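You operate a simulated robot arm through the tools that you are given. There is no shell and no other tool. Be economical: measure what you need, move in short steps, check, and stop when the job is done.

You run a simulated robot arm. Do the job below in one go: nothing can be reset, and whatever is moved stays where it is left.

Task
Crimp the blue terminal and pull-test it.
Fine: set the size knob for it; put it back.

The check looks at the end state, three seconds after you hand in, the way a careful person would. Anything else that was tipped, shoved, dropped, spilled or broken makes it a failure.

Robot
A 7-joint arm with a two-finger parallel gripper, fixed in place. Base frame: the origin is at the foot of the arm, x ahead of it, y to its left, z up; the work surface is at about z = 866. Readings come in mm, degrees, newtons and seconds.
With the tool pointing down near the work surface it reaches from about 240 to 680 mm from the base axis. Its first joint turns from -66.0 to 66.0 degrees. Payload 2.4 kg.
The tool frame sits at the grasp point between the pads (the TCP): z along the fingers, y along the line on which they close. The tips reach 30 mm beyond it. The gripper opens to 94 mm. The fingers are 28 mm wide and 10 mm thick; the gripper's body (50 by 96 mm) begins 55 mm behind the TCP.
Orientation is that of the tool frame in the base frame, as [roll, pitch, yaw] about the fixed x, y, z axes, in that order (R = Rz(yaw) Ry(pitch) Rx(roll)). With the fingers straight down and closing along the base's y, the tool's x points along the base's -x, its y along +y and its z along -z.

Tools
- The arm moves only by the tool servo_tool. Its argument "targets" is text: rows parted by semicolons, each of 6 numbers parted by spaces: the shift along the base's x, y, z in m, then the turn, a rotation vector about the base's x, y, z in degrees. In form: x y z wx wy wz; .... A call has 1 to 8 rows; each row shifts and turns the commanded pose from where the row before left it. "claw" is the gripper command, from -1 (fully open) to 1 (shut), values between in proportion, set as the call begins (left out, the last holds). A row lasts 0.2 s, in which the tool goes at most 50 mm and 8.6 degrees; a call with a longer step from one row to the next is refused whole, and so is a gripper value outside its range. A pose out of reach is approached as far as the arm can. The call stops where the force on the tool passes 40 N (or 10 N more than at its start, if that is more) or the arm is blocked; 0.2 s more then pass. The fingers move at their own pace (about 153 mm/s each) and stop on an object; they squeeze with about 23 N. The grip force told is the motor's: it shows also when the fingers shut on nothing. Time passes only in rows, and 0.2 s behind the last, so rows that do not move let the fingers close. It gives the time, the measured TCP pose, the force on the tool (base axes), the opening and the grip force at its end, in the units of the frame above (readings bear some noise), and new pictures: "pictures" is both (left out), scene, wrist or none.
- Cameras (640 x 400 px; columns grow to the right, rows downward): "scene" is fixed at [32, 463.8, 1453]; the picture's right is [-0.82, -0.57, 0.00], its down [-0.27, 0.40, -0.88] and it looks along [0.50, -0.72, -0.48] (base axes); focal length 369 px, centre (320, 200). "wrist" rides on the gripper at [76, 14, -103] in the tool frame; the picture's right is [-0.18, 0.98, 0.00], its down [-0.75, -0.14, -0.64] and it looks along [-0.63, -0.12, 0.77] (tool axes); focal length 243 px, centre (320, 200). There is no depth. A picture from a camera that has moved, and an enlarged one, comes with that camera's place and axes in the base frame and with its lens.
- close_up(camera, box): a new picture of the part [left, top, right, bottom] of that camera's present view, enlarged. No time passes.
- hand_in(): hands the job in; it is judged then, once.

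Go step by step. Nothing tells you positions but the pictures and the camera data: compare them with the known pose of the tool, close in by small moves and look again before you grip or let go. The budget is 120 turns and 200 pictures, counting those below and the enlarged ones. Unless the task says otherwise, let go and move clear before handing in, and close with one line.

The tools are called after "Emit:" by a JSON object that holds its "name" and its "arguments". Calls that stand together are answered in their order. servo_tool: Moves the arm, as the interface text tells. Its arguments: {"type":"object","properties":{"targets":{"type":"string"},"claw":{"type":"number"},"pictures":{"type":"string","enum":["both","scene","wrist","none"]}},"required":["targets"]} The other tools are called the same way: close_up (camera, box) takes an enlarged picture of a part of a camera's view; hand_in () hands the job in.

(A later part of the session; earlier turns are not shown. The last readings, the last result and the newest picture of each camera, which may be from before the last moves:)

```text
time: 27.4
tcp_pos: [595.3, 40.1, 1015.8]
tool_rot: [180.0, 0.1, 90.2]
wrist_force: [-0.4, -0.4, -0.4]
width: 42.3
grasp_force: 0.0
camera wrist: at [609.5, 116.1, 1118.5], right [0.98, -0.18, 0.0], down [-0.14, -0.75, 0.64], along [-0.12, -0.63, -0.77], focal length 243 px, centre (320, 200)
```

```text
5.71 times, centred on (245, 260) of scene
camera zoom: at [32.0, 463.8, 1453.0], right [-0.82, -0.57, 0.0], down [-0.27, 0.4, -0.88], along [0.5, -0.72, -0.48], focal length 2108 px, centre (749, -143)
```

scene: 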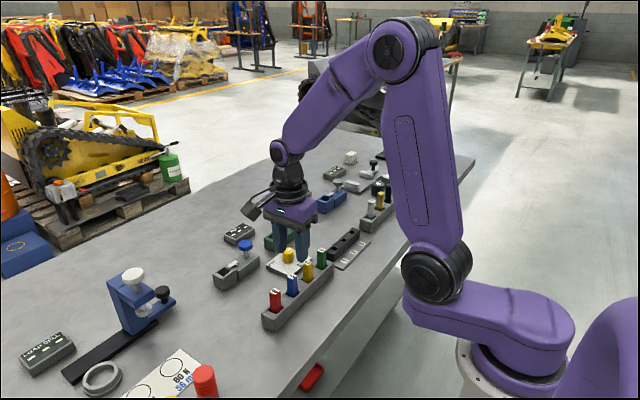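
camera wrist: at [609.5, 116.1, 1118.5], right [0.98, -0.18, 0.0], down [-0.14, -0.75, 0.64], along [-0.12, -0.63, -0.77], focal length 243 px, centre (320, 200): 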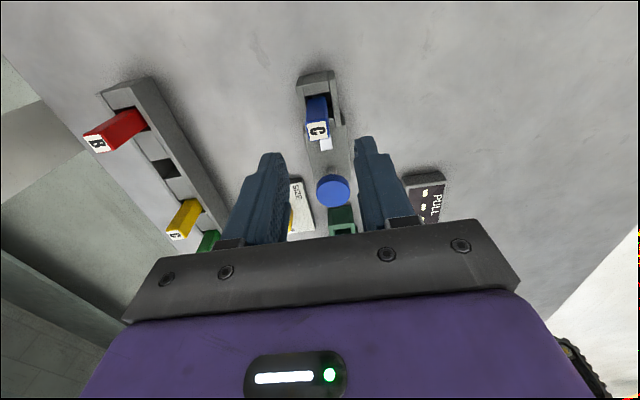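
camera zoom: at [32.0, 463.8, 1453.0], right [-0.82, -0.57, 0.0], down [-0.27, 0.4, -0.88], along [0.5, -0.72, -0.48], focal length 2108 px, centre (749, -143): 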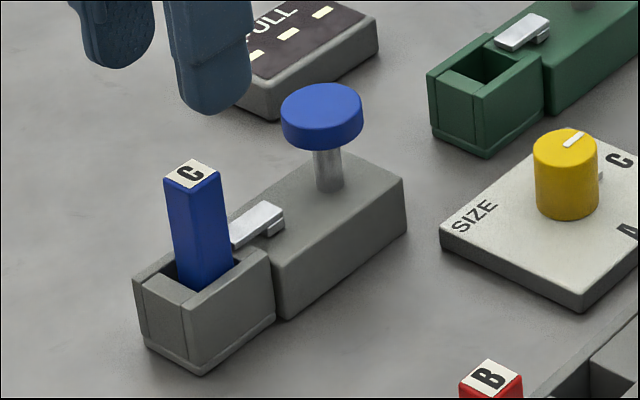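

The terminal stands in the socket. The plunger cap is near (595, -30), its top around z 930. I'll close the fingers and hover above it.

Emit:
{"name": "servo_tool", "arguments": {"targets": "0 -0.035 0 0 0 0;0 -0.036 0 0 0 0;0 0 -0.015 0 0 0;0 0 -0.015 0 0 0;0 0 -0.01 0 0 0;0 0 0 0 0 0", "claw": 1, "pictures": "wrist"}}

Emit:
{"name": "close_up", "arguments": {"camera": "scene", "box": [205, 210, 305, 295]}}

```text
time: 28.8
tcp_pos: [594.6, -30.6, 977.1]
tool_rot: [180.0, 0.1, 90.2]
wrist_force: [-0.5, -0.7, 0.4]
width: 0.1
grasp_force: 23.4
camera wrist: at [608.9, 45.1, 1079.2], right [0.98, -0.18, 0.0], down [-0.14, -0.75, 0.64], along [-0.12, -0.63, -0.77], focal length 243 px, centre (320, 200)
```

wrist: 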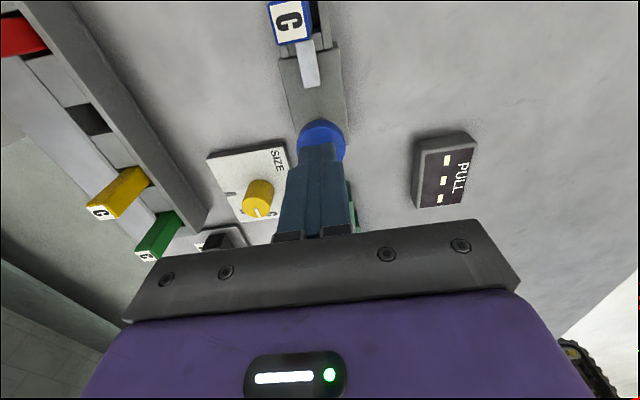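

```text
4.71 times, centred on (255, 252) of scene
camera zoom: at [32.0, 463.8, 1453.0], right [-0.82, -0.57, 0.0], down [-0.27, 0.4, -0.88], along [0.5, -0.72, -0.48], focal length 1736 px, centre (626, -47)
```

zoom: 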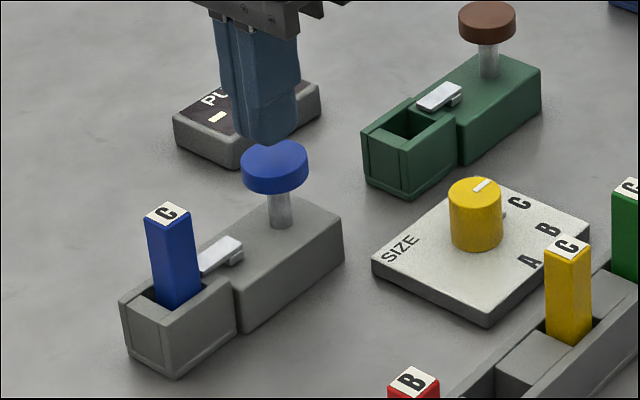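

Fist is above the cap. Pressing down in small steps.

Emit:
{"name": "servo_tool", "arguments": {"targets": "0 -0.001 -0.008 0 0 0;0 0 -0.007 0 0 0;0 0 -0.004 0 0 0;0 0 -0.004 0 0 0;0 0 -0.004 0 0 0;0 0 0 0 0 0", "pictures": "none"}}

Emit:
{"name": "close_up", "arguments": {"camera": "scene", "box": [205, 210, 305, 295]}}

```text
time: 30.2
tcp_pos: [596.5, -34.1, 948.7]
tool_rot: [179.9, 0.1, 90.2]
wrist_force: [0.4, 2.3, 6.5]
width: 0.2
grasp_force: 23.1
```

```text
4.71 times, centred on (255, 252) of scene
camera zoom: at [31.9, 463.9, 1453.0], right [-0.82, -0.57, 0.0], down [-0.27, 0.4, -0.88], along [0.5, -0.72, -0.48], focal length 1736 px, centre (626, -47)
```

zoom: 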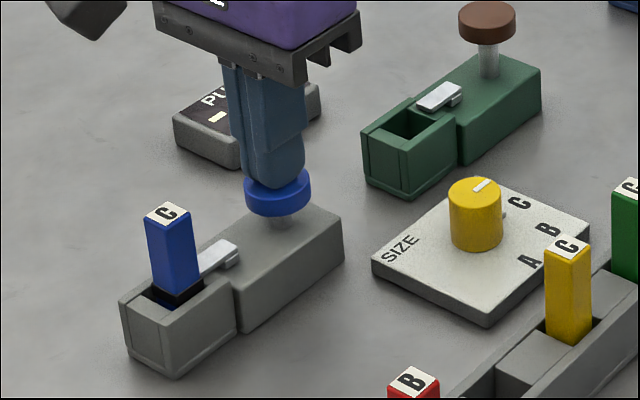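

The jaw has moved and a dark band appeared on the terminal. I'll push to the end of the stroke, then release.

Emit:
{"name": "servo_tool", "arguments": {"targets": "0 0 -0.003 0 0 0;0 0 -0.003 0 0 0;0 0 -0.003 0 0 0;0 0 0 0 0 0", "pictures": "none"}}

Emit:
{"name": "close_up", "arguments": {"camera": "scene", "box": [205, 210, 305, 295]}}

```text
time: 30.8
tcp_pos: [595.3, -34.3, 948.2]
tool_rot: [179.6, 0.2, 90.3]
wrist_force: [-6.5, 0.7, 14.1]
width: 0.0
grasp_force: 23.0
stopped in row 2: the force on the tool passed its limit (the readings are from after the stop); the commanded pose is now the measured one
```

```text
4.71 times, centred on (255, 252) of scene
camera zoom: at [31.5, 463.9, 1453.0], right [-0.82, -0.57, 0.0], down [-0.27, 0.4, -0.88], along [0.5, -0.72, -0.48], focal length 1736 px, centre (626, -47)
```

zoom: 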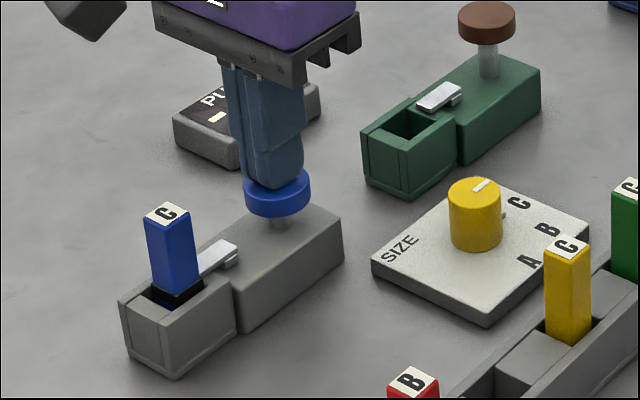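

Full stroke reached and the crimp band shows. I'll lift off and look.

Emit:
{"name": "servo_tool", "arguments": {"targets": "0 0 0.01 0 0 0;0 0 0.02 0 0 0;0 0 0.03 0 0 0;0 0 0.025 0 0 0;0 0 0 0 0 0", "pictures": "none"}}

Emit:
{"name": "close_up", "arguments": {"camera": "scene", "box": [205, 210, 305, 295]}}

```text
time: 32.0
tcp_pos: [596.0, -31.9, 1030.4]
tool_rot: [179.8, 0.3, 90.2]
wrist_force: [-0.4, 0.3, -0.5]
width: 0.0
grasp_force: 22.7
```

```text
4.71 times, centred on (255, 252) of scene
camera zoom: at [32.0, 463.8, 1453.0], right [-0.82, -0.57, 0.0], down [-0.27, 0.4, -0.88], along [0.5, -0.72, -0.48], focal length 1736 px, centre (626, -47)
```

zoom: 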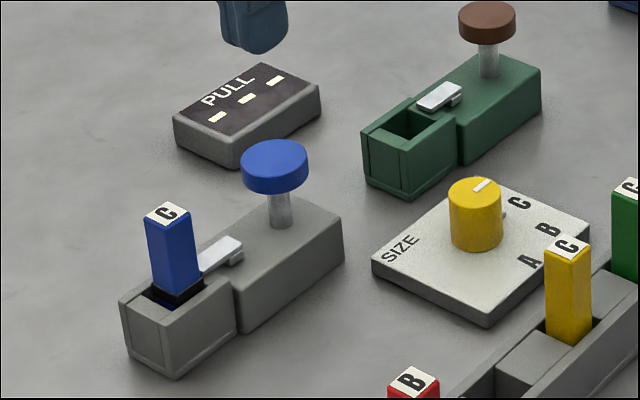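

The terminal carries the crimp band. I'll go back over it, open, and pick it up as before.

Emit:
{"name": "servo_tool", "arguments": {"targets": "0 0.036 0 0 0 0;-0.0005 0.036 0 0 0 0;0 0 -0.025 0 0 0;0 0 -0.02 0 0 0;0 0 0 0 0 0", "claw": 0.1, "pictures": "wrist"}}

Emit:
{"name": "close_up", "arguments": {"camera": "wrist", "box": [270, 55, 370, 205]}}

```text
time: 33.2
tcp_pos: [597.0, 38.2, 986.2]
tool_rot: [179.7, 0.2, 90.3]
wrist_force: [0.2, -0.8, -0.2]
width: 42.3
grasp_force: 0.1
camera wrist: at [611.8, 114.5, 1088.6], right [0.98, -0.18, 0.01], down [-0.14, -0.75, 0.64], along [-0.11, -0.63, -0.77], focal length 243 px, centre (320, 200)
```

wrist: 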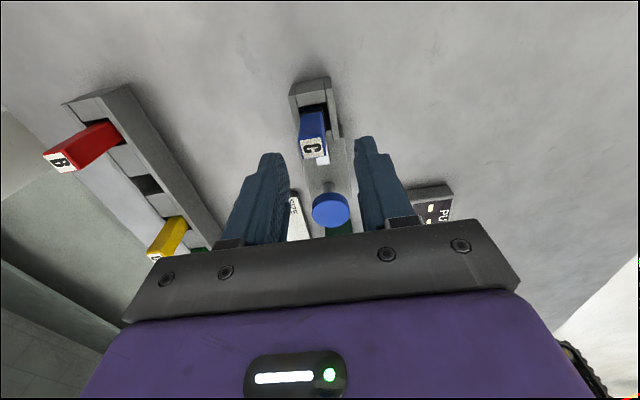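

```text
2.67 times, centred on (320, 130) of wrist
camera zoom: at [611.8, 114.5, 1088.6], right [0.98, -0.18, 0.01], down [-0.14, -0.75, 0.64], along [-0.11, -0.63, -0.77], focal length 647 px, centre (320, 387)
```

zoom: 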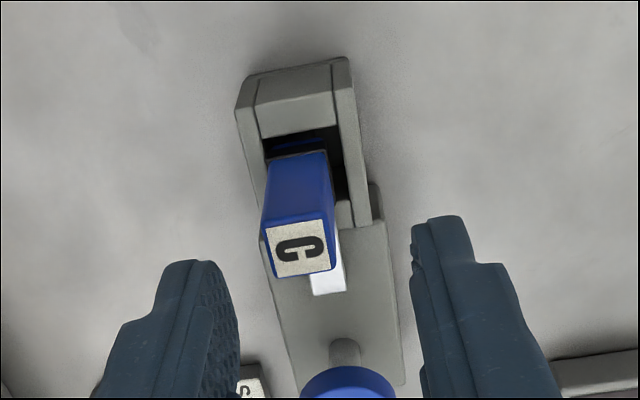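

Terminal is about 4 mm to the -x side of the tool centre. Correcting, then descending and gripping.

Emit:
{"name": "servo_tool", "arguments": {"targets": "-0.004 0 -0.02 0 0 0;0 0 -0.02 0 0 0;0 0 -0.012 0 0 0;0 0 0 0 0 0", "pictures": "none"}}

Emit:
{"name": "close_up", "arguments": {"camera": "wrist", "box": [220, 80, 420, 230]}}

```text
time: 34.2
tcp_pos: [592.7, 37.6, 935.8]
tool_rot: [179.7, 0.1, 90.2]
wrist_force: [0.4, 0.3, 0.0]
width: 42.7
grasp_force: 0.0
```

```text
2.67 times, centred on (320, 155) of wrist
camera zoom: at [605.6, 113.7, 1038.0], right [0.98, -0.18, 0.01], down [-0.14, -0.75, 0.64], along [-0.11, -0.63, -0.77], focal length 647 px, centre (320, 320)
```

zoom: 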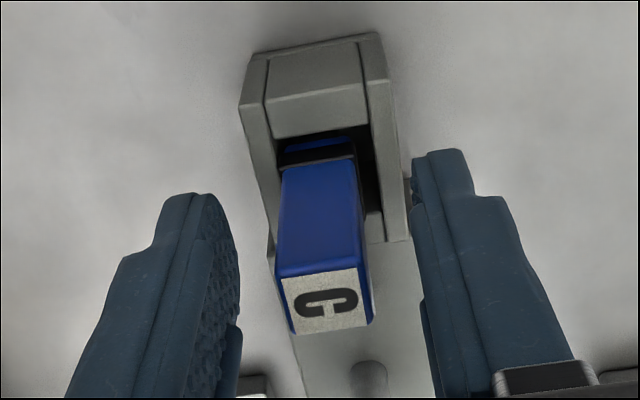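

Emit:
{"name": "servo_tool", "arguments": {"targets": "0 0 0 0 0 0;0 0 0 0 0 0;0 0 0 0 0 0", "claw": 1, "pictures": "none"}}

Emit:
{"name": "servo_tool", "arguments": {"targets": "0 0 0.01 0 0 0;0 0 0.015 0 0 0;0 0 0.025 0 0 0;0 0 0.025 0 0 0;0 0 0.025 0 0 0;0 0 0 0 0 0", "pictures": "wrist"}}

Emit:
{"name": "close_up", "arguments": {"camera": "scene", "box": [195, 190, 315, 295]}}

```text
time: 35.0
tcp_pos: [591.3, 37.9, 934.9]
tool_rot: [179.7, 0.2, 90.2]
wrist_force: [0.4, -0.9, 0.3]
width: 16.2
grasp_force: 22.6
```

```text
time: 36.4
tcp_pos: [591.5, 38.9, 1033.9]
tool_rot: [179.7, 0.1, 90.2]
wrist_force: [0.6, -0.6, 0.0]
width: 16.4
grasp_force: 23.0
camera wrist: at [604.5, 114.7, 1136.4], right [0.98, -0.18, 0.01], down [-0.14, -0.75, 0.64], along [-0.11, -0.63, -0.77], focal length 243 px, centre (320, 200)
```

wrist: 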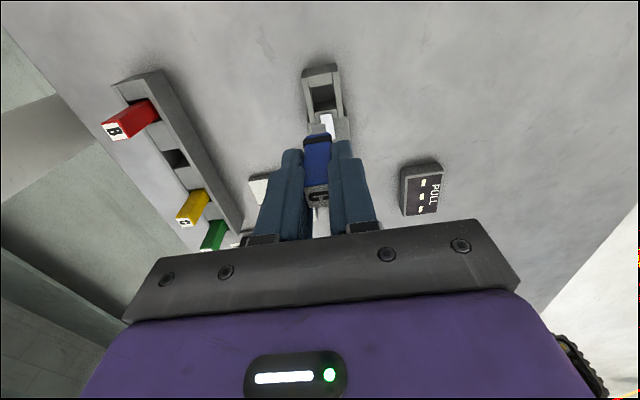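

```text
3.81 times, centred on (255, 242) of scene
camera zoom: at [32.0, 463.8, 1453.0], right [-0.82, -0.57, 0.0], down [-0.27, 0.4, -0.88], along [0.5, -0.72, -0.48], focal length 1405 px, centre (568, 38)
```

zoom: 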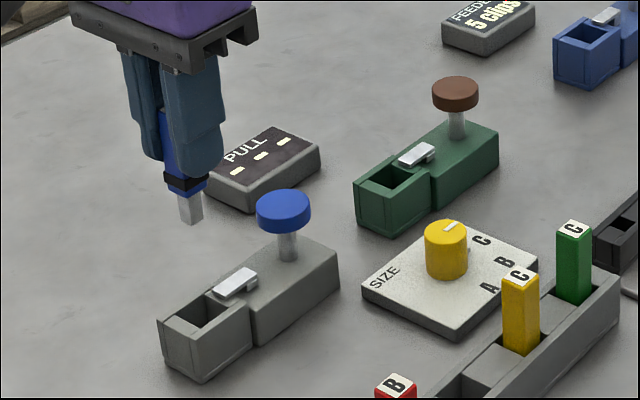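

Crimped and held. The green (pull) socket should be at about (587, -124); carrying it over there.

Emit:
{"name": "servo_tool", "arguments": {"targets": "-0.001 -0.0325 0 0 0 0;-0.001 -0.0325 0 0 0 0;-0.001 -0.0325 0 0 0 0;-0.001 -0.0325 0 0 0 0;0 -0.0325 0 0 0 0;0 0 0 0 0 0", "pictures": "none"}}

Emit:
{"name": "close_up", "arguments": {"camera": "wrist", "box": [270, 45, 370, 195]}}

Emit:
{"name": "close_up", "arguments": {"camera": "scene", "box": [225, 175, 325, 265]}}

```text
time: 37.8
tcp_pos: [586.1, -127.1, 1030.9]
tool_rot: [179.7, 0.3, 90.2]
wrist_force: [1.1, 0.3, -0.2]
width: 16.3
grasp_force: 23.1
```

```text
2.67 times, centred on (320, 120) of wrist
camera zoom: at [599.5, -50.6, 1133.7], right [0.98, -0.18, 0.01], down [-0.14, -0.75, 0.64], along [-0.11, -0.63, -0.77], focal length 647 px, centre (320, 413)
```

zoom: 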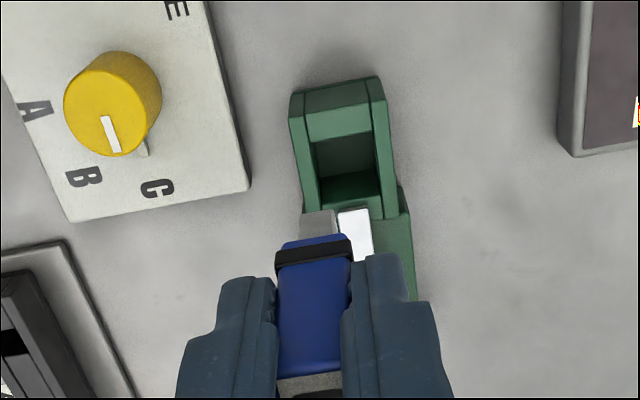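

```text
4.44 times, centred on (275, 220) of scene
camera zoom: at [32.0, 463.8, 1453.0], right [-0.82, -0.57, 0.0], down [-0.27, 0.4, -0.88], along [0.5, -0.72, -0.48], focal length 1639 px, centre (520, 111)
```

zoom: 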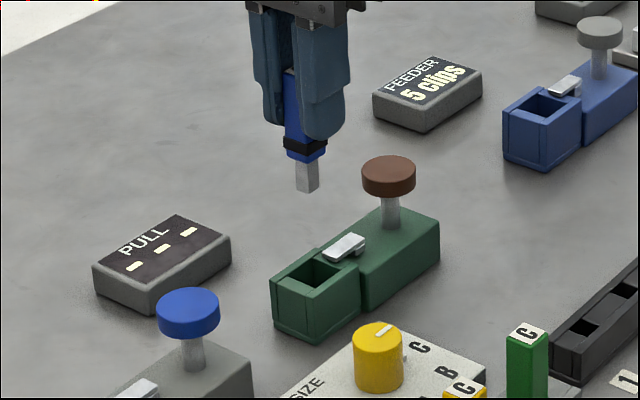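

The green socket is at about (595, -134), so I need roughly +7 in x and -10 in y. Shifting and lowering to just above its rim.

Emit:
{"name": "servo_tool", "arguments": {"targets": "0.007 -0.0095 0 0 0 0;0 0 -0.02 0 0 0;0 0 -0.02 0 0 0;0 0 -0.016 0 0 0;0 0 0 0 0 0", "pictures": "none"}}

Emit:
{"name": "close_up", "arguments": {"camera": "wrist", "box": [270, 45, 370, 195]}}

Emit:
{"name": "close_up", "arguments": {"camera": "scene", "box": [245, 195, 325, 265]}}

```text
time: 39.0
tcp_pos: [594.2, -135.1, 976.9]
tool_rot: [179.6, 0.2, 90.2]
wrist_force: [-0.1, 0.9, -1.0]
width: 16.0
grasp_force: 23.2
```

```text
2.67 times, centred on (320, 120) of wrist
camera zoom: at [607.4, -58.6, 1079.2], right [0.98, -0.18, 0.01], down [-0.14, -0.75, 0.64], along [-0.11, -0.63, -0.77], focal length 647 px, centre (320, 413)
```

zoom: 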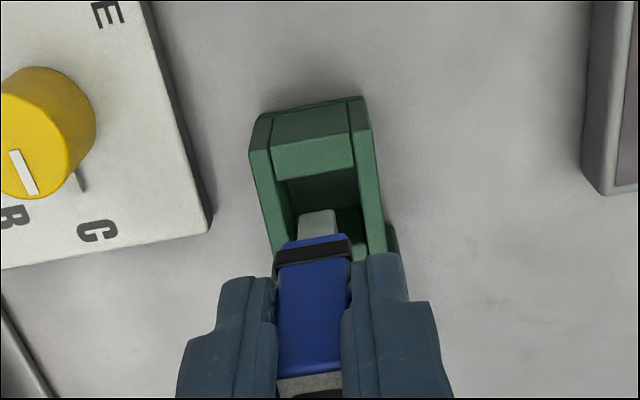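

```text
5.71 times, centred on (285, 230) of scene
camera zoom: at [32.0, 463.8, 1453.0], right [-0.82, -0.57, 0.0], down [-0.27, 0.4, -0.88], along [0.5, -0.72, -0.48], focal length 2108 px, centre (520, 29)
```

zoom: 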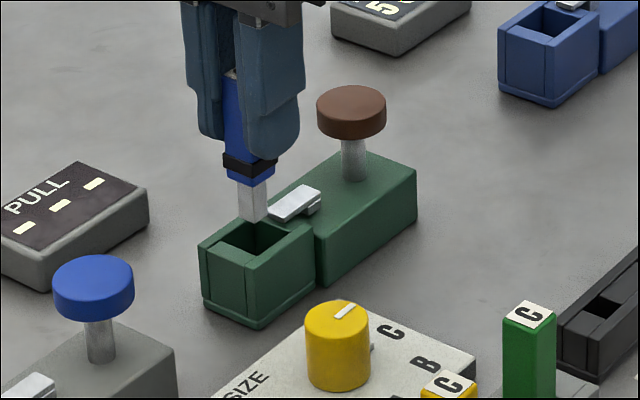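

Aligned within a millimetre. Lowering in.

Emit:
{"name": "servo_tool", "arguments": {"targets": "0.0008 -0.0007 -0.01 0 0 0;0 0 -0.01 0 0 0;0 0 -0.008 0 0 0;0 0 -0.004 0 0 0;0 0 0 0 0 0", "pictures": "none"}}

Emit:
{"name": "close_up", "arguments": {"camera": "wrist", "box": [270, 45, 370, 195]}}

Emit:
{"name": "close_up", "arguments": {"camera": "scene", "box": [245, 195, 325, 265]}}

```text
time: 40.2
tcp_pos: [594.9, -133.0, 945.3]
tool_rot: [179.7, 0.2, 90.1]
wrist_force: [0.1, -0.2, -0.7]
width: 16.2
grasp_force: 23.0
```

```text
2.67 times, centred on (320, 120) of wrist
camera zoom: at [608.8, -57.3, 1048.1], right [0.98, -0.18, 0.01], down [-0.14, -0.75, 0.64], along [-0.11, -0.63, -0.77], focal length 647 px, centre (320, 413)
```

zoom: 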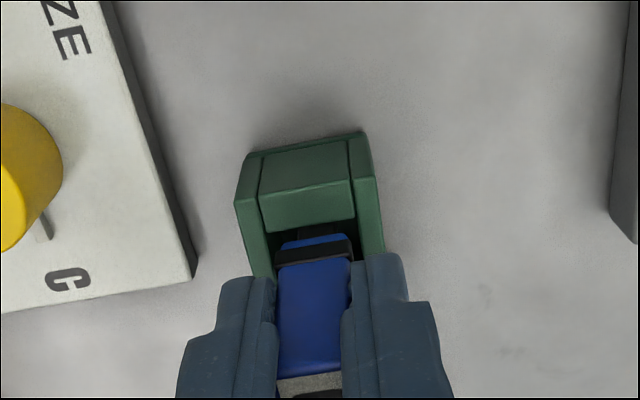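

```text
5.71 times, centred on (285, 230) of scene
camera zoom: at [32.0, 463.8, 1453.0], right [-0.82, -0.57, 0.0], down [-0.27, 0.4, -0.88], along [0.5, -0.72, -0.48], focal length 2108 px, centre (520, 29)
```

zoom: 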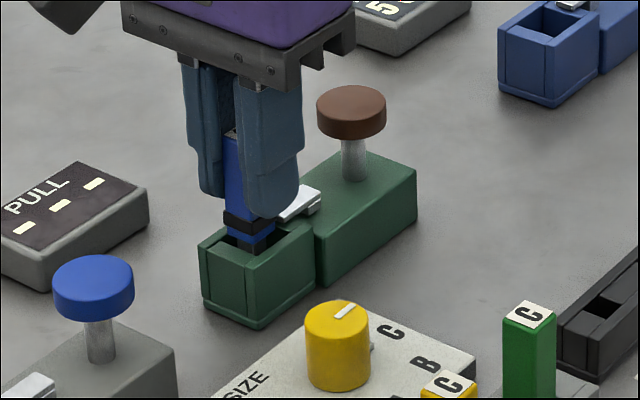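

Emit:
{"name": "servo_tool", "arguments": {"targets": "0.0004 0 -0.003 0 0 0;0 0 -0.003 0 0 0;0 0 -0.002 0 0 0;0 0 -0.0015 0 0 0;0 0 0 0 0 0", "pictures": "none"}}

Emit:
{"name": "close_up", "arguments": {"camera": "scene", "box": [245, 195, 325, 265]}}

```text
time: 41.4
tcp_pos: [596.2, -135.9, 934.9]
tool_rot: [179.6, 0.2, 90.3]
wrist_force: [-0.5, 0.2, -1.0]
width: 16.3
grasp_force: 23.0
```

```text
5.71 times, centred on (285, 230) of scene
camera zoom: at [32.0, 463.8, 1453.0], right [-0.82, -0.57, 0.0], down [-0.27, 0.4, -0.88], along [0.5, -0.72, -0.48], focal length 2108 px, centre (520, 29)
```

zoom: 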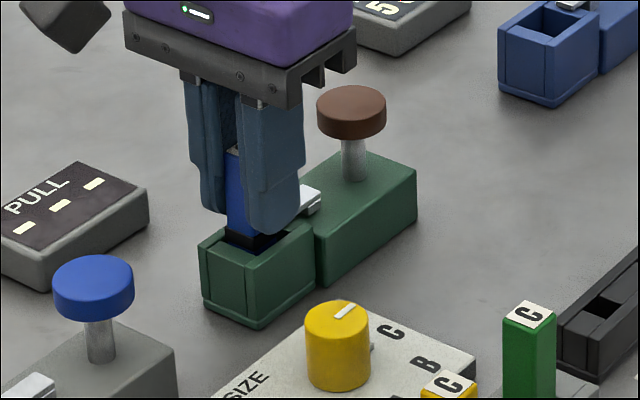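

Emit:
{"name": "servo_tool", "arguments": {"targets": "0 0 -0.001 0 0 0;0 0 -0.001 0 0 0;0 0 -0.001 0 0 0;0 0 0 0 0 0", "pictures": "none"}}

```text
time: 42.4
tcp_pos: [596.4, -134.1, 935.1]
tool_rot: [179.5, 0.1, 90.1]
wrist_force: [-2.2, -3.6, 20.2]
width: 16.4
grasp_force: 23.3
```

Bottomed again. Releasing, lifting and looking.

Emit:
{"name": "servo_tool", "arguments": {"targets": "0 0 0.001 0 0 0;0 0 0 0 0 0;0 0 0 0 0 0;0 0 0.025 0 0 0;0 0 0.03 0 0 0;0 0 0.03 0 0 0;0 0 0 0 0 0", "claw": 0.1, "pictures": "wrist"}}

Emit:
{"name": "close_up", "arguments": {"camera": "scene", "box": [225, 190, 325, 265]}}

```text
time: 44.0
tcp_pos: [597.7, -135.6, 1017.0]
tool_rot: [179.7, 0.1, 90.2]
wrist_force: [-0.7, 0.3, -1.2]
width: 42.3
grasp_force: 0.2
camera wrist: at [610.4, -59.0, 1119.7], right [0.98, -0.18, 0.01], down [-0.14, -0.75, 0.64], along [-0.11, -0.63, -0.77], focal length 243 px, centre (320, 200)
```

wrist: 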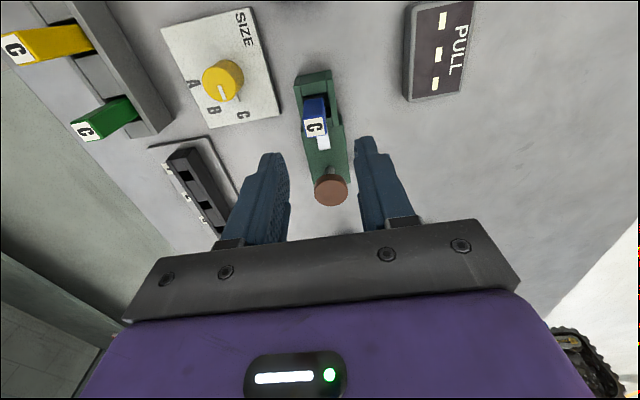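

```text
5.33 times, centred on (275, 228) of scene
camera zoom: at [32.0, 463.8, 1453.0], right [-0.82, -0.57, 0.0], down [-0.27, 0.4, -0.88], along [0.5, -0.72, -0.48], focal length 1967 px, centre (560, 53)
```

zoom: 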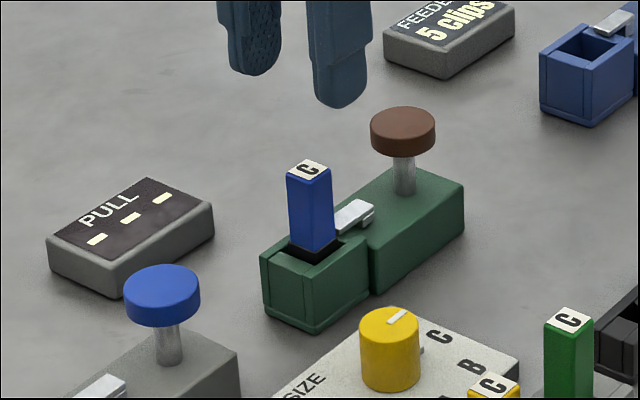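

Seated in the tester. Now the brown plunger, about 72 mm further along -y; same press with closed fingers.

Emit:
{"name": "servo_tool", "arguments": {"targets": "-0.001 -0.036 0 0 0 0;-0.001 -0.035 0 0 0 0;0 0 -0.015 0 0 0;0 0 -0.015 0 0 0;0 0 -0.01 0 0 0;0 0 0 0 0 0", "claw": 1, "pictures": "wrist"}}

Emit:
{"name": "close_up", "arguments": {"camera": "scene", "box": [225, 180, 325, 265]}}

```text
time: 45.4
tcp_pos: [595.0, -207.2, 979.0]
tool_rot: [179.6, 0.2, 90.2]
wrist_force: [0.0, -0.1, 0.4]
width: 0.0
grasp_force: 22.8
camera wrist: at [609.2, -130.6, 1081.1], right [0.98, -0.18, 0.01], down [-0.14, -0.75, 0.64], along [-0.11, -0.63, -0.77], focal length 243 px, centre (320, 200)
```

wrist: 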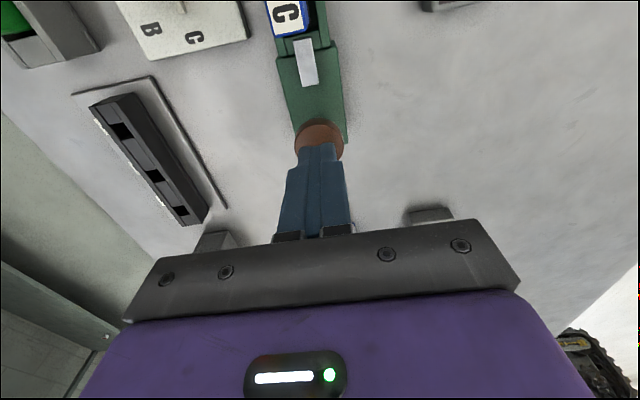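

```text
4.71 times, centred on (275, 222) of scene
camera zoom: at [32.0, 463.8, 1453.0], right [-0.82, -0.57, 0.0], down [-0.27, 0.4, -0.88], along [0.5, -0.72, -0.48], focal length 1736 px, centre (532, 94)
```

zoom: 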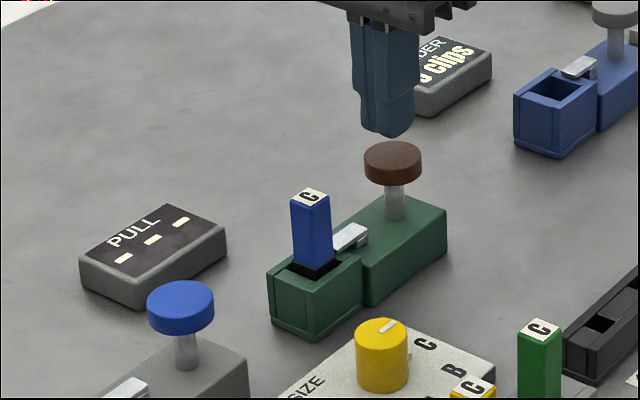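

Well centred. Pressing down to the same depth as before.

Emit:
{"name": "servo_tool", "arguments": {"targets": "0 0 -0.008 0 0 0;0 0 -0.007 0 0 0;0 0 -0.004 0 0 0;0 0 -0.004 0 0 0;0 0 -0.004 0 0 0;0 0 -0.002 0 0 0;0 0 -0.002 0 0 0;0 0 0 0 0 0", "pictures": "none"}}

Emit:
{"name": "close_up", "arguments": {"camera": "scene", "box": [225, 180, 325, 265]}}

```text
time: 47.2
tcp_pos: [593.9, -206.8, 946.5]
tool_rot: [179.6, 0.2, 90.2]
wrist_force: [3.5, -0.4, 4.4]
width: 0.0
grasp_force: 22.8
```

```text
4.71 times, centred on (275, 222) of scene
camera zoom: at [32.0, 463.9, 1453.0], right [-0.82, -0.57, 0.0], down [-0.27, 0.4, -0.88], along [0.5, -0.72, -0.48], focal length 1736 px, centre (532, 94)
```

zoom: 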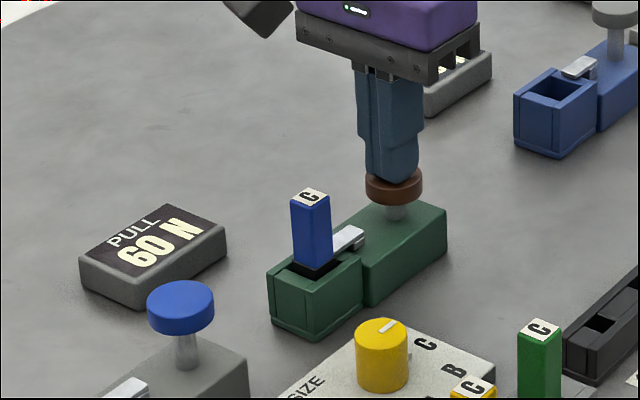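

The PULL display reads 60 N, so the test registered. Lifting and going back for the terminal.

Emit:
{"name": "servo_tool", "arguments": {"targets": "0 0 0.01 0 0 0;0 0 0.02 0 0 0;0 0 0.03 0 0 0;0 0 0.025 0 0 0;0 0 0 0 0 0", "pictures": "none"}}

Emit:
{"name": "servo_tool", "arguments": {"targets": "-0.001 0.036 0 0 0 0;-0.001 0.036 0 0 0 0;0 0 -0.025 0 0 0;0 0 -0.02 0 0 0;0 0 0 0 0 0", "claw": 0.1, "pictures": "none"}}

Emit:
{"name": "close_up", "arguments": {"camera": "wrist", "box": [220, 55, 420, 205]}}

Emit:
{"name": "close_up", "arguments": {"camera": "scene", "box": [225, 180, 325, 265]}}

```text
time: 48.4
tcp_pos: [592.3, -204.7, 1034.8]
tool_rot: [179.8, 0.2, 90.1]
wrist_force: [0.6, 0.1, -0.4]
width: 0.0
grasp_force: 23.4
```

```text
time: 49.6
tcp_pos: [593.1, -134.7, 987.1]
tool_rot: [179.7, 0.2, 90.2]
wrist_force: [-0.2, -0.5, 0.1]
width: 42.0
grasp_force: 0.1
```

```text
2.67 times, centred on (320, 130) of wrist
camera zoom: at [607.1, -58.5, 1089.5], right [0.98, -0.18, 0.01], down [-0.14, -0.75, 0.64], along [-0.11, -0.63, -0.77], focal length 647 px, centre (320, 387)
```

zoom: 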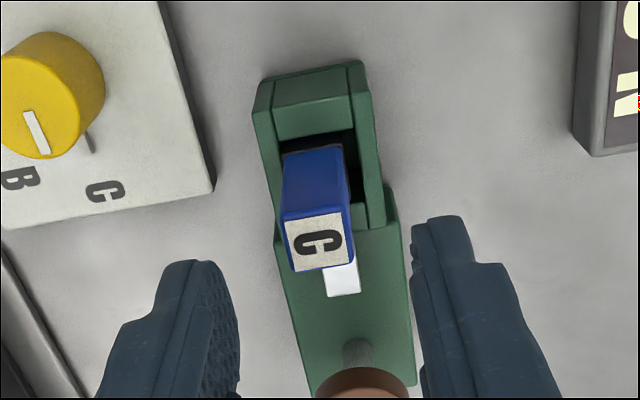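

```text
4.71 times, centred on (275, 222) of scene
camera zoom: at [32.0, 463.9, 1453.0], right [-0.82, -0.57, 0.0], down [-0.27, 0.4, -0.88], along [0.5, -0.72, -0.48], focal length 1736 px, centre (532, 94)
```

zoom: 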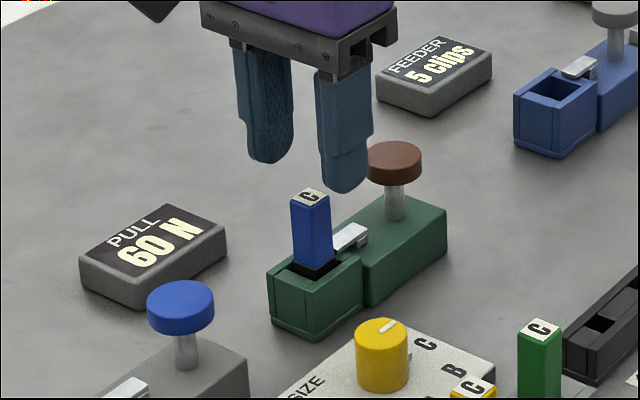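

The display still reads 60 N and the terminal is centred. Picking it up.

Emit:
{"name": "servo_tool", "arguments": {"targets": "0 0 -0.02 0 0 0;0 0 -0.02 0 0 0;0 0 -0.012 0 0 0;0 0 0 0 0 0", "pictures": "none"}}

Emit:
{"name": "servo_tool", "arguments": {"targets": "0 0 0 0 0 0;0 0 0 0 0 0;0 0 0 0 0 0", "claw": 1, "pictures": "none"}}

Emit:
{"name": "servo_tool", "arguments": {"targets": "0 0 0.01 0 0 0;0 0 0.015 0 0 0;0 0 0.025 0 0 0;0 0 0.025 0 0 0;0 0 0.03 0 0 0;0 0 0 0 0 0", "pictures": "wrist"}}

Emit:
{"name": "close_up", "arguments": {"camera": "scene", "box": [225, 170, 345, 265]}}

```text
time: 50.6
tcp_pos: [591.1, -133.9, 934.2]
tool_rot: [179.7, 0.2, 90.2]
wrist_force: [-0.1, -0.8, -0.4]
width: 42.2
grasp_force: 0.0
```

```text
time: 51.4
tcp_pos: [591.1, -134.1, 934.7]
tool_rot: [179.6, 0.2, 90.1]
wrist_force: [1.7, -0.2, 0.0]
width: 16.4
grasp_force: 22.9
```

```text
time: 52.8
tcp_pos: [592.6, -136.9, 1039.2]
tool_rot: [179.7, 0.1, 90.2]
wrist_force: [-0.1, 0.2, 0.1]
width: 16.2
grasp_force: 22.6
camera wrist: at [606.8, -59.4, 1141.6], right [0.98, -0.18, 0.01], down [-0.14, -0.75, 0.64], along [-0.11, -0.63, -0.77], focal length 243 px, centre (320, 200)
```

wrist: 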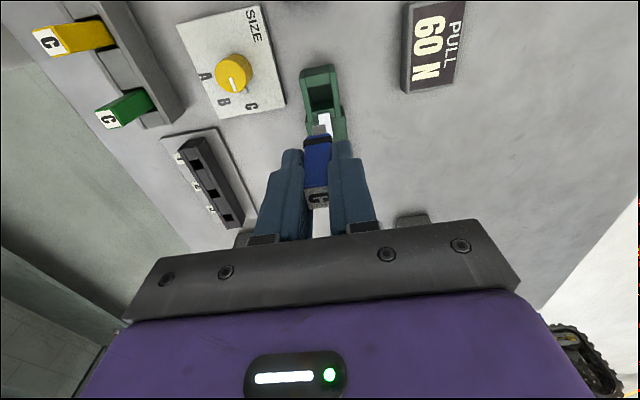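

```text
4.21 times, centred on (285, 218) of scene
camera zoom: at [32.0, 463.8, 1453.0], right [-0.82, -0.57, 0.0], down [-0.27, 0.4, -0.88], along [0.5, -0.72, -0.48], focal length 1553 px, centre (467, 126)
```

zoom: 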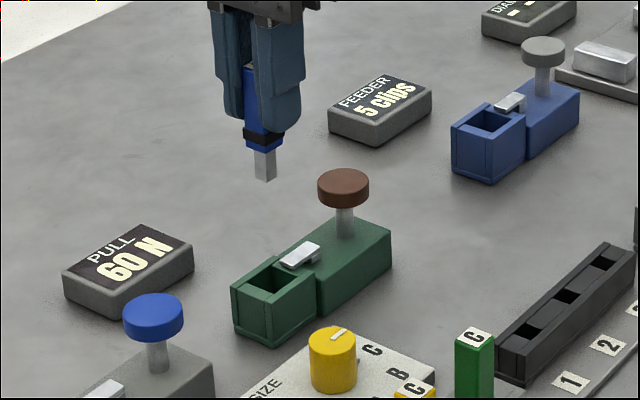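

Held again; now carry it back over its empty rack slot near (421, 3).

Emit:
{"name": "servo_tool", "arguments": {"targets": "-0.0285 0.023 0 0 0 0;-0.0285 0.023 0 0 0 0;-0.0285 0.023 0 0 0 0;-0.0285 0.023 0 0 0 0;-0.0285 0.023 0 0 0 0;-0.0285 0.023 0 0 0 0;0 0 0 0 0 0", "pictures": "none"}}

Emit:
{"name": "close_up", "arguments": {"camera": "wrist", "box": [260, 45, 380, 195]}}

Emit:
{"name": "close_up", "arguments": {"camera": "scene", "box": [240, 220, 350, 310]}}

```text
time: 54.4
tcp_pos: [421.3, 4.9, 1039.5]
tool_rot: [179.7, 0.2, 90.2]
wrist_force: [-0.2, 0.0, -0.4]
width: 15.9
grasp_force: 23.1
```

```text
2.67 times, centred on (320, 120) of wrist
camera zoom: at [435.0, 81.6, 1142.8], right [0.98, -0.18, 0.01], down [-0.14, -0.75, 0.64], along [-0.11, -0.63, -0.77], focal length 647 px, centre (320, 413)
```

zoom: 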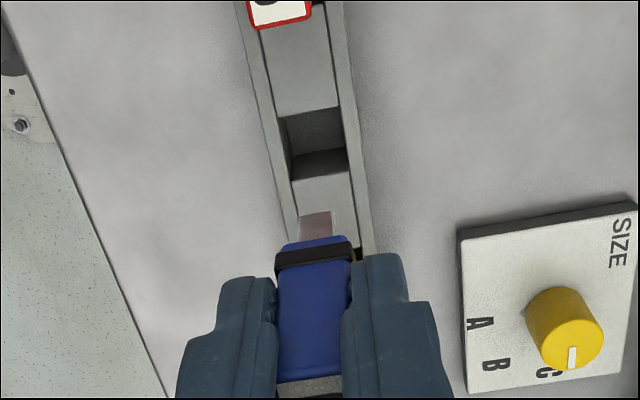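

```text
4.44 times, centred on (295, 265) of scene
camera zoom: at [32.0, 463.9, 1453.0], right [-0.82, -0.57, 0.0], down [-0.27, 0.4, -0.88], along [0.5, -0.72, -0.48], focal length 1639 px, centre (431, -89)
```

zoom: 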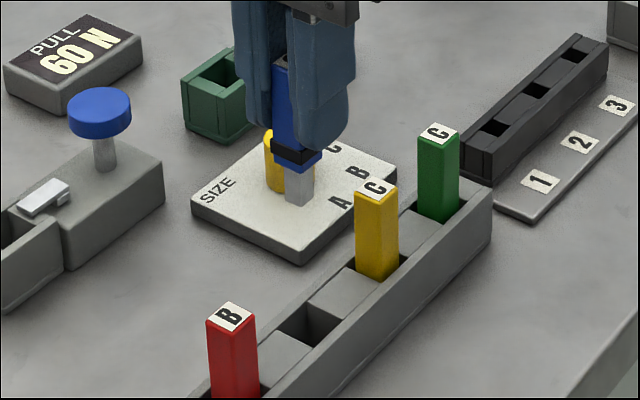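

Slot centre is about (419.5, 4.5); I need roughly -2 in x and -2.5 in y. Shifting and lowering to just above the rack.

Emit:
{"name": "servo_tool", "arguments": {"targets": "-0.0022 -0.0025 -0.01 0 0 0;0 0 -0.02 0 0 0;0 0 -0.02 0 0 0;0 0 -0.014 0 0 0;0 0 0 0 0 0", "pictures": "none"}}

Emit:
{"name": "close_up", "arguments": {"camera": "wrist", "box": [270, 45, 370, 195]}}

Emit:
{"name": "close_up", "arguments": {"camera": "scene", "box": [240, 230, 350, 320]}}

```text
time: 55.6
tcp_pos: [420.0, 1.2, 976.0]
tool_rot: [179.7, 0.1, 90.1]
wrist_force: [-1.1, -0.2, -0.7]
width: 16.0
grasp_force: 23.3
```

```text
2.67 times, centred on (320, 120) of wrist
camera zoom: at [434.4, 77.2, 1078.4], right [0.98, -0.18, 0.01], down [-0.14, -0.75, 0.64], along [-0.11, -0.63, -0.77], focal length 647 px, centre (320, 413)
```

zoom: 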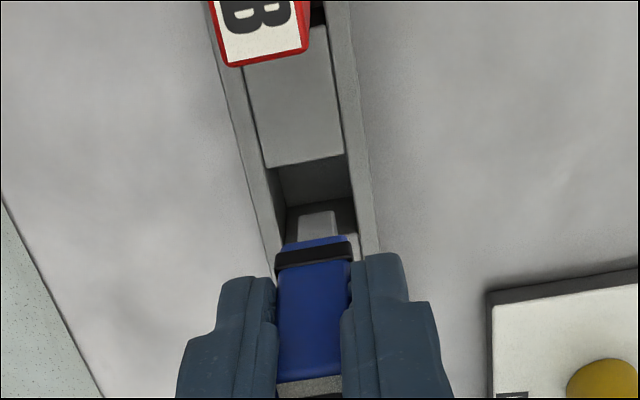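

```text
4.44 times, centred on (295, 275) of scene
camera zoom: at [32.0, 463.8, 1453.0], right [-0.82, -0.57, 0.0], down [-0.27, 0.4, -0.88], along [0.5, -0.72, -0.48], focal length 1639 px, centre (431, -133)
```

zoom: 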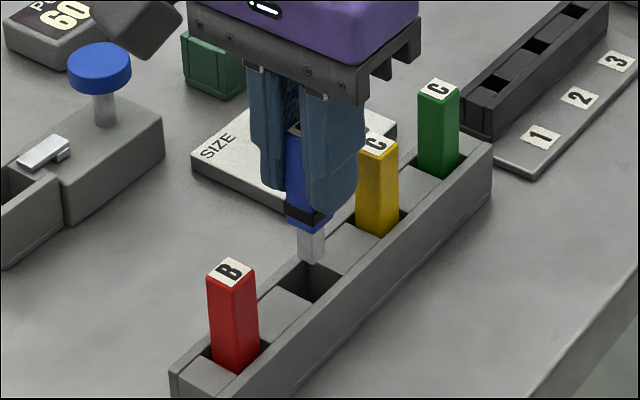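

A small correction is needed (about -2, +2); then I'll lower a bit and recheck.

Emit:
{"name": "servo_tool", "arguments": {"targets": "-0.002 0.002 0 0 0 0;0 0 -0.006 0 0 0;0 0 -0.004 0 0 0;0 0 0 0 0 0", "pictures": "none"}}

Emit:
{"name": "close_up", "arguments": {"camera": "wrist", "box": [270, 45, 370, 195]}}

Emit:
{"name": "close_up", "arguments": {"camera": "scene", "box": [260, 250, 330, 310]}}

```text
time: 56.6
tcp_pos: [418.5, 2.0, 968.1]
tool_rot: [179.7, 0.2, 90.2]
wrist_force: [-0.3, -0.6, -0.4]
width: 16.2
grasp_force: 23.0
```

```text
2.67 times, centred on (320, 120) of wrist
camera zoom: at [431.7, 79.4, 1069.4], right [0.98, -0.18, 0.01], down [-0.14, -0.75, 0.64], along [-0.11, -0.63, -0.77], focal length 647 px, centre (320, 413)
```

zoom: 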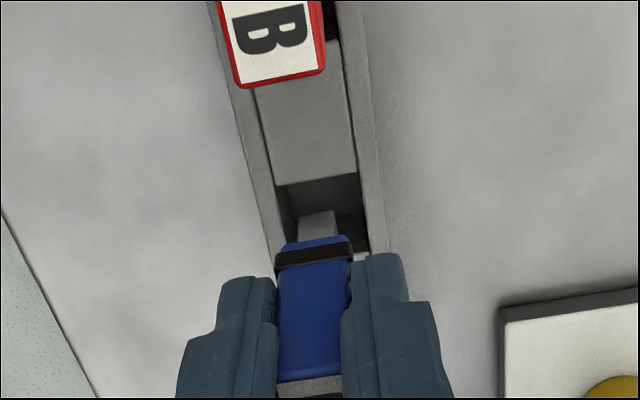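

```text
6.67 times, centred on (295, 280) of scene
camera zoom: at [32.0, 463.8, 1453.0], right [-0.82, -0.57, 0.0], down [-0.27, 0.4, -0.88], along [0.5, -0.72, -0.48], focal length 2459 px, centre (487, -333)
```

zoom: 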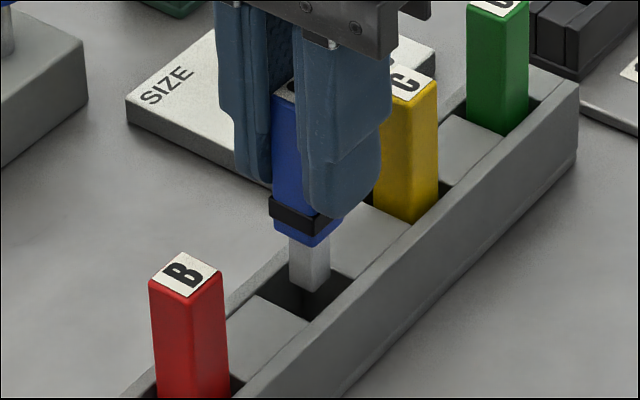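

Emit:
{"name": "servo_tool", "arguments": {"targets": "0.0004 -0.0008 -0.005 0 0 0;0 0 -0.007 0 0 0;0 0 -0.007 0 0 0;0 0 0 0 0 0", "pictures": "none"}}

Emit:
{"name": "close_up", "arguments": {"camera": "wrist", "box": [270, 45, 370, 195]}}

Emit:
{"name": "close_up", "arguments": {"camera": "scene", "box": [260, 250, 330, 310]}}

```text
time: 57.6
tcp_pos: [418.0, 2.5, 948.5]
tool_rot: [179.7, 0.2, 90.2]
wrist_force: [-0.2, -0.4, -0.8]
width: 16.0
grasp_force: 23.4
```

```text
2.67 times, centred on (320, 120) of wrist
camera zoom: at [431.1, 79.1, 1050.7], right [0.98, -0.18, 0.01], down [-0.14, -0.75, 0.64], along [-0.11, -0.63, -0.77], focal length 647 px, centre (320, 413)
```

zoom: 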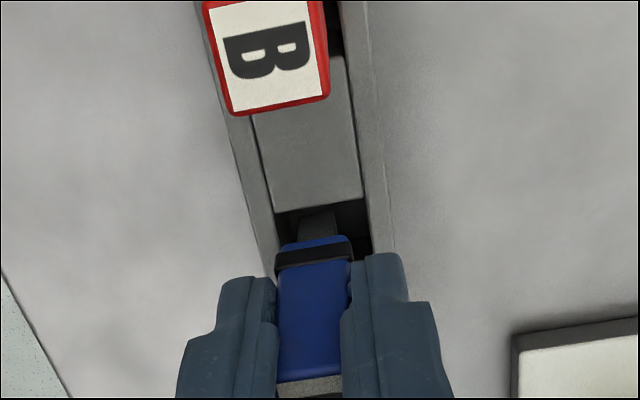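

```text
6.67 times, centred on (295, 280) of scene
camera zoom: at [32.0, 463.8, 1453.0], right [-0.82, -0.57, 0.0], down [-0.27, 0.4, -0.88], along [0.5, -0.72, -0.48], focal length 2459 px, centre (487, -333)
```

zoom: 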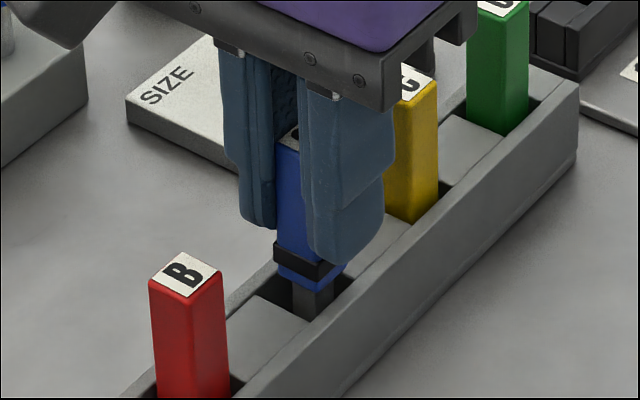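

Emit:
{"name": "close_up", "arguments": {"camera": "wrist", "box": [290, 110, 350, 155]}}

```text
8.89 times, centred on (320, 132) of wrist
camera zoom: at [431.1, 79.1, 1050.7], right [0.98, -0.18, 0.01], down [-0.14, -0.75, 0.64], along [-0.11, -0.63, -0.77], focal length 2157 px, centre (320, 800)
```

zoom: 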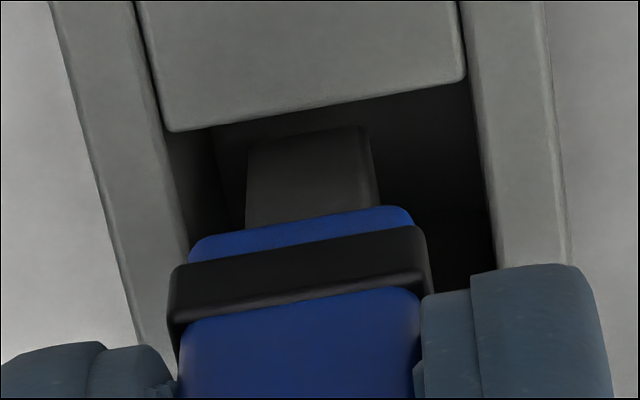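

The close view shows the body about 2.5 mm too far to -x. I'll shift before going deeper.

Emit:
{"name": "servo_tool", "arguments": {"targets": "0.0023 0.0006 0 0 0 0;0 0 0 0 0 0", "pictures": "none"}}

Emit:
{"name": "close_up", "arguments": {"camera": "wrist", "box": [290, 110, 350, 155]}}

```text
time: 58.2
tcp_pos: [419.0, 1.7, 949.2]
tool_rot: [179.7, 0.2, 90.2]
wrist_force: [-0.6, 1.3, -0.7]
width: 15.9
grasp_force: 23.3
```

```text
8.89 times, centred on (320, 132) of wrist
camera zoom: at [433.0, 79.5, 1051.7], right [0.98, -0.18, 0.01], down [-0.14, -0.75, 0.64], along [-0.11, -0.63, -0.77], focal length 2157 px, centre (320, 800)
```

zoom: 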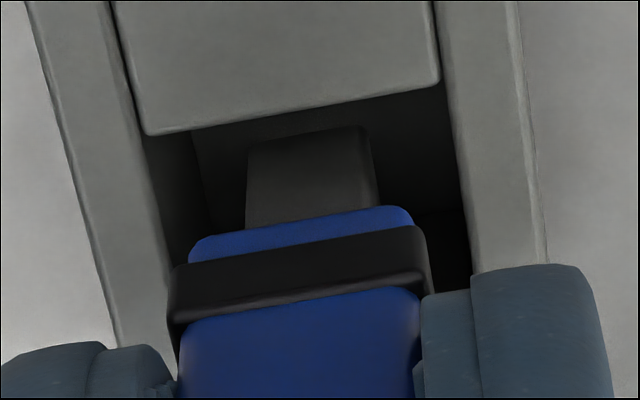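

Emit:
{"name": "servo_tool", "arguments": {"targets": "0.0007 0.0004 -0.003 0 0 0;0 0 -0.003 0 0 0;0 0 -0.002 0 0 0;0 0 0 0 0 0", "pictures": "none"}}

Emit:
{"name": "close_up", "arguments": {"camera": "wrist", "box": [290, 110, 350, 155]}}

Emit:
{"name": "close_up", "arguments": {"camera": "scene", "box": [260, 250, 330, 310]}}

```text
time: 59.2
tcp_pos: [421.4, 4.2, 940.4]
tool_rot: [179.7, 0.2, 90.1]
wrist_force: [0.7, -0.9, -0.5]
width: 16.1
grasp_force: 22.7
```

```text
8.89 times, centred on (320, 132) of wrist
camera zoom: at [435.0, 80.1, 1043.1], right [0.98, -0.18, 0.01], down [-0.14, -0.75, 0.64], along [-0.11, -0.63, -0.77], focal length 2157 px, centre (320, 800)
```

zoom: 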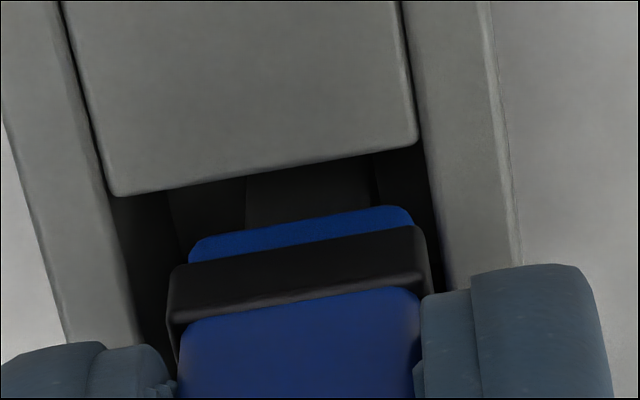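

```text
6.67 times, centred on (295, 280) of scene
camera zoom: at [32.0, 463.8, 1453.0], right [-0.82, -0.57, 0.0], down [-0.27, 0.4, -0.88], along [0.5, -0.72, -0.48], focal length 2459 px, centre (487, -333)
```

zoom: 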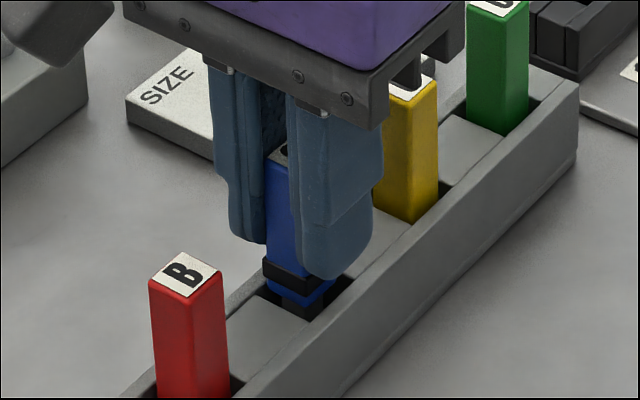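

Emit:
{"name": "servo_tool", "arguments": {"targets": "-0.0012 0 0 0 0 0;0 0 0 0 0 0;0 0 0 0 0 0", "pictures": "none"}}

Emit:
{"name": "close_up", "arguments": {"camera": "wrist", "box": [290, 110, 350, 155]}}

```text
time: 60.0
tcp_pos: [420.1, 4.3, 941.0]
tool_rot: [179.6, 0.2, 90.2]
wrist_force: [-0.1, 0.7, -0.4]
width: 15.8
grasp_force: 23.1
```

```text
8.89 times, centred on (320, 132) of wrist
camera zoom: at [433.3, 80.4, 1043.7], right [0.98, -0.18, 0.01], down [-0.14, -0.75, 0.64], along [-0.11, -0.63, -0.77], focal length 2157 px, centre (320, 800)
```

zoom: 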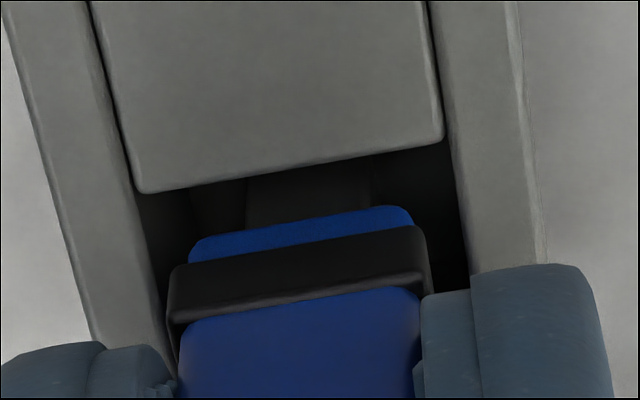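

Centred. Lowering gently to the bottom.

Emit:
{"name": "servo_tool", "arguments": {"targets": "0 0 -0.0015 0 0 0;0 0 -0.0015 0 0 0;0 0 -0.001 0 0 0;0 0 0 0 0 0", "pictures": "none"}}

Emit:
{"name": "close_up", "arguments": {"camera": "scene", "box": [260, 250, 330, 310]}}

```text
time: 61.0
tcp_pos: [418.7, 2.8, 936.4]
tool_rot: [179.7, 0.2, 90.2]
wrist_force: [0.0, -0.8, 0.4]
width: 15.9
grasp_force: 23.3
```

```text
6.67 times, centred on (295, 280) of scene
camera zoom: at [32.0, 463.8, 1453.0], right [-0.82, -0.57, 0.0], down [-0.27, 0.4, -0.88], along [0.5, -0.72, -0.48], focal length 2459 px, centre (487, -333)
```

zoom: 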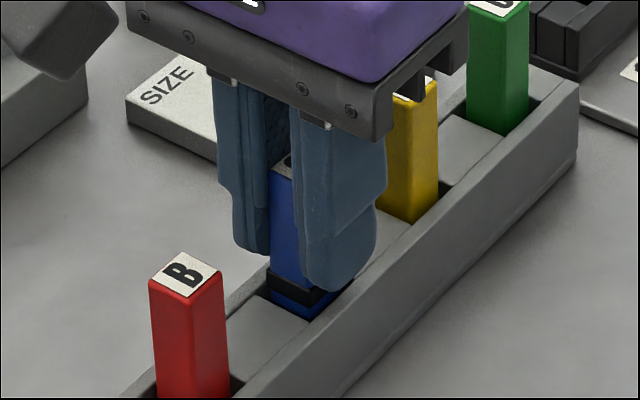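

Emit:
{"name": "servo_tool", "arguments": {"targets": "0 0 -0.001 0 0 0;0 0 -0.001 0 0 0;0 0 -0.001 0 0 0;0 0 0 0 0 0", "pictures": "none"}}

Emit:
{"name": "close_up", "arguments": {"camera": "wrist", "box": [290, 110, 350, 155]}}

```text
time: 62.0
tcp_pos: [420.7, 3.0, 934.7]
tool_rot: [179.4, 0.2, 90.3]
wrist_force: [0.9, 0.3, 16.0]
width: 16.2
grasp_force: 23.5
```

```text
8.89 times, centred on (320, 132) of wrist
camera zoom: at [433.4, 79.4, 1036.7], right [0.98, -0.18, 0.01], down [-0.14, -0.75, 0.64], along [-0.11, -0.63, -0.77], focal length 2157 px, centre (320, 800)
```

zoom: 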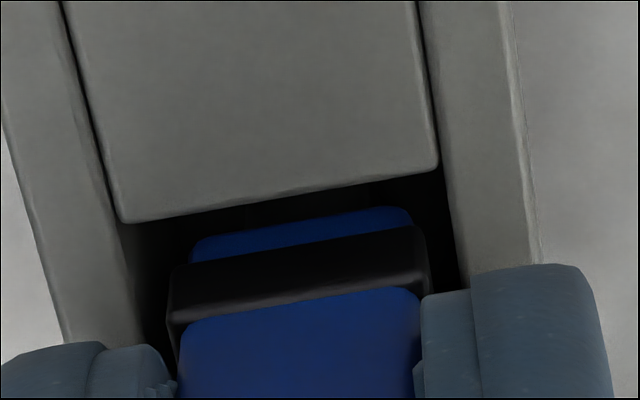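

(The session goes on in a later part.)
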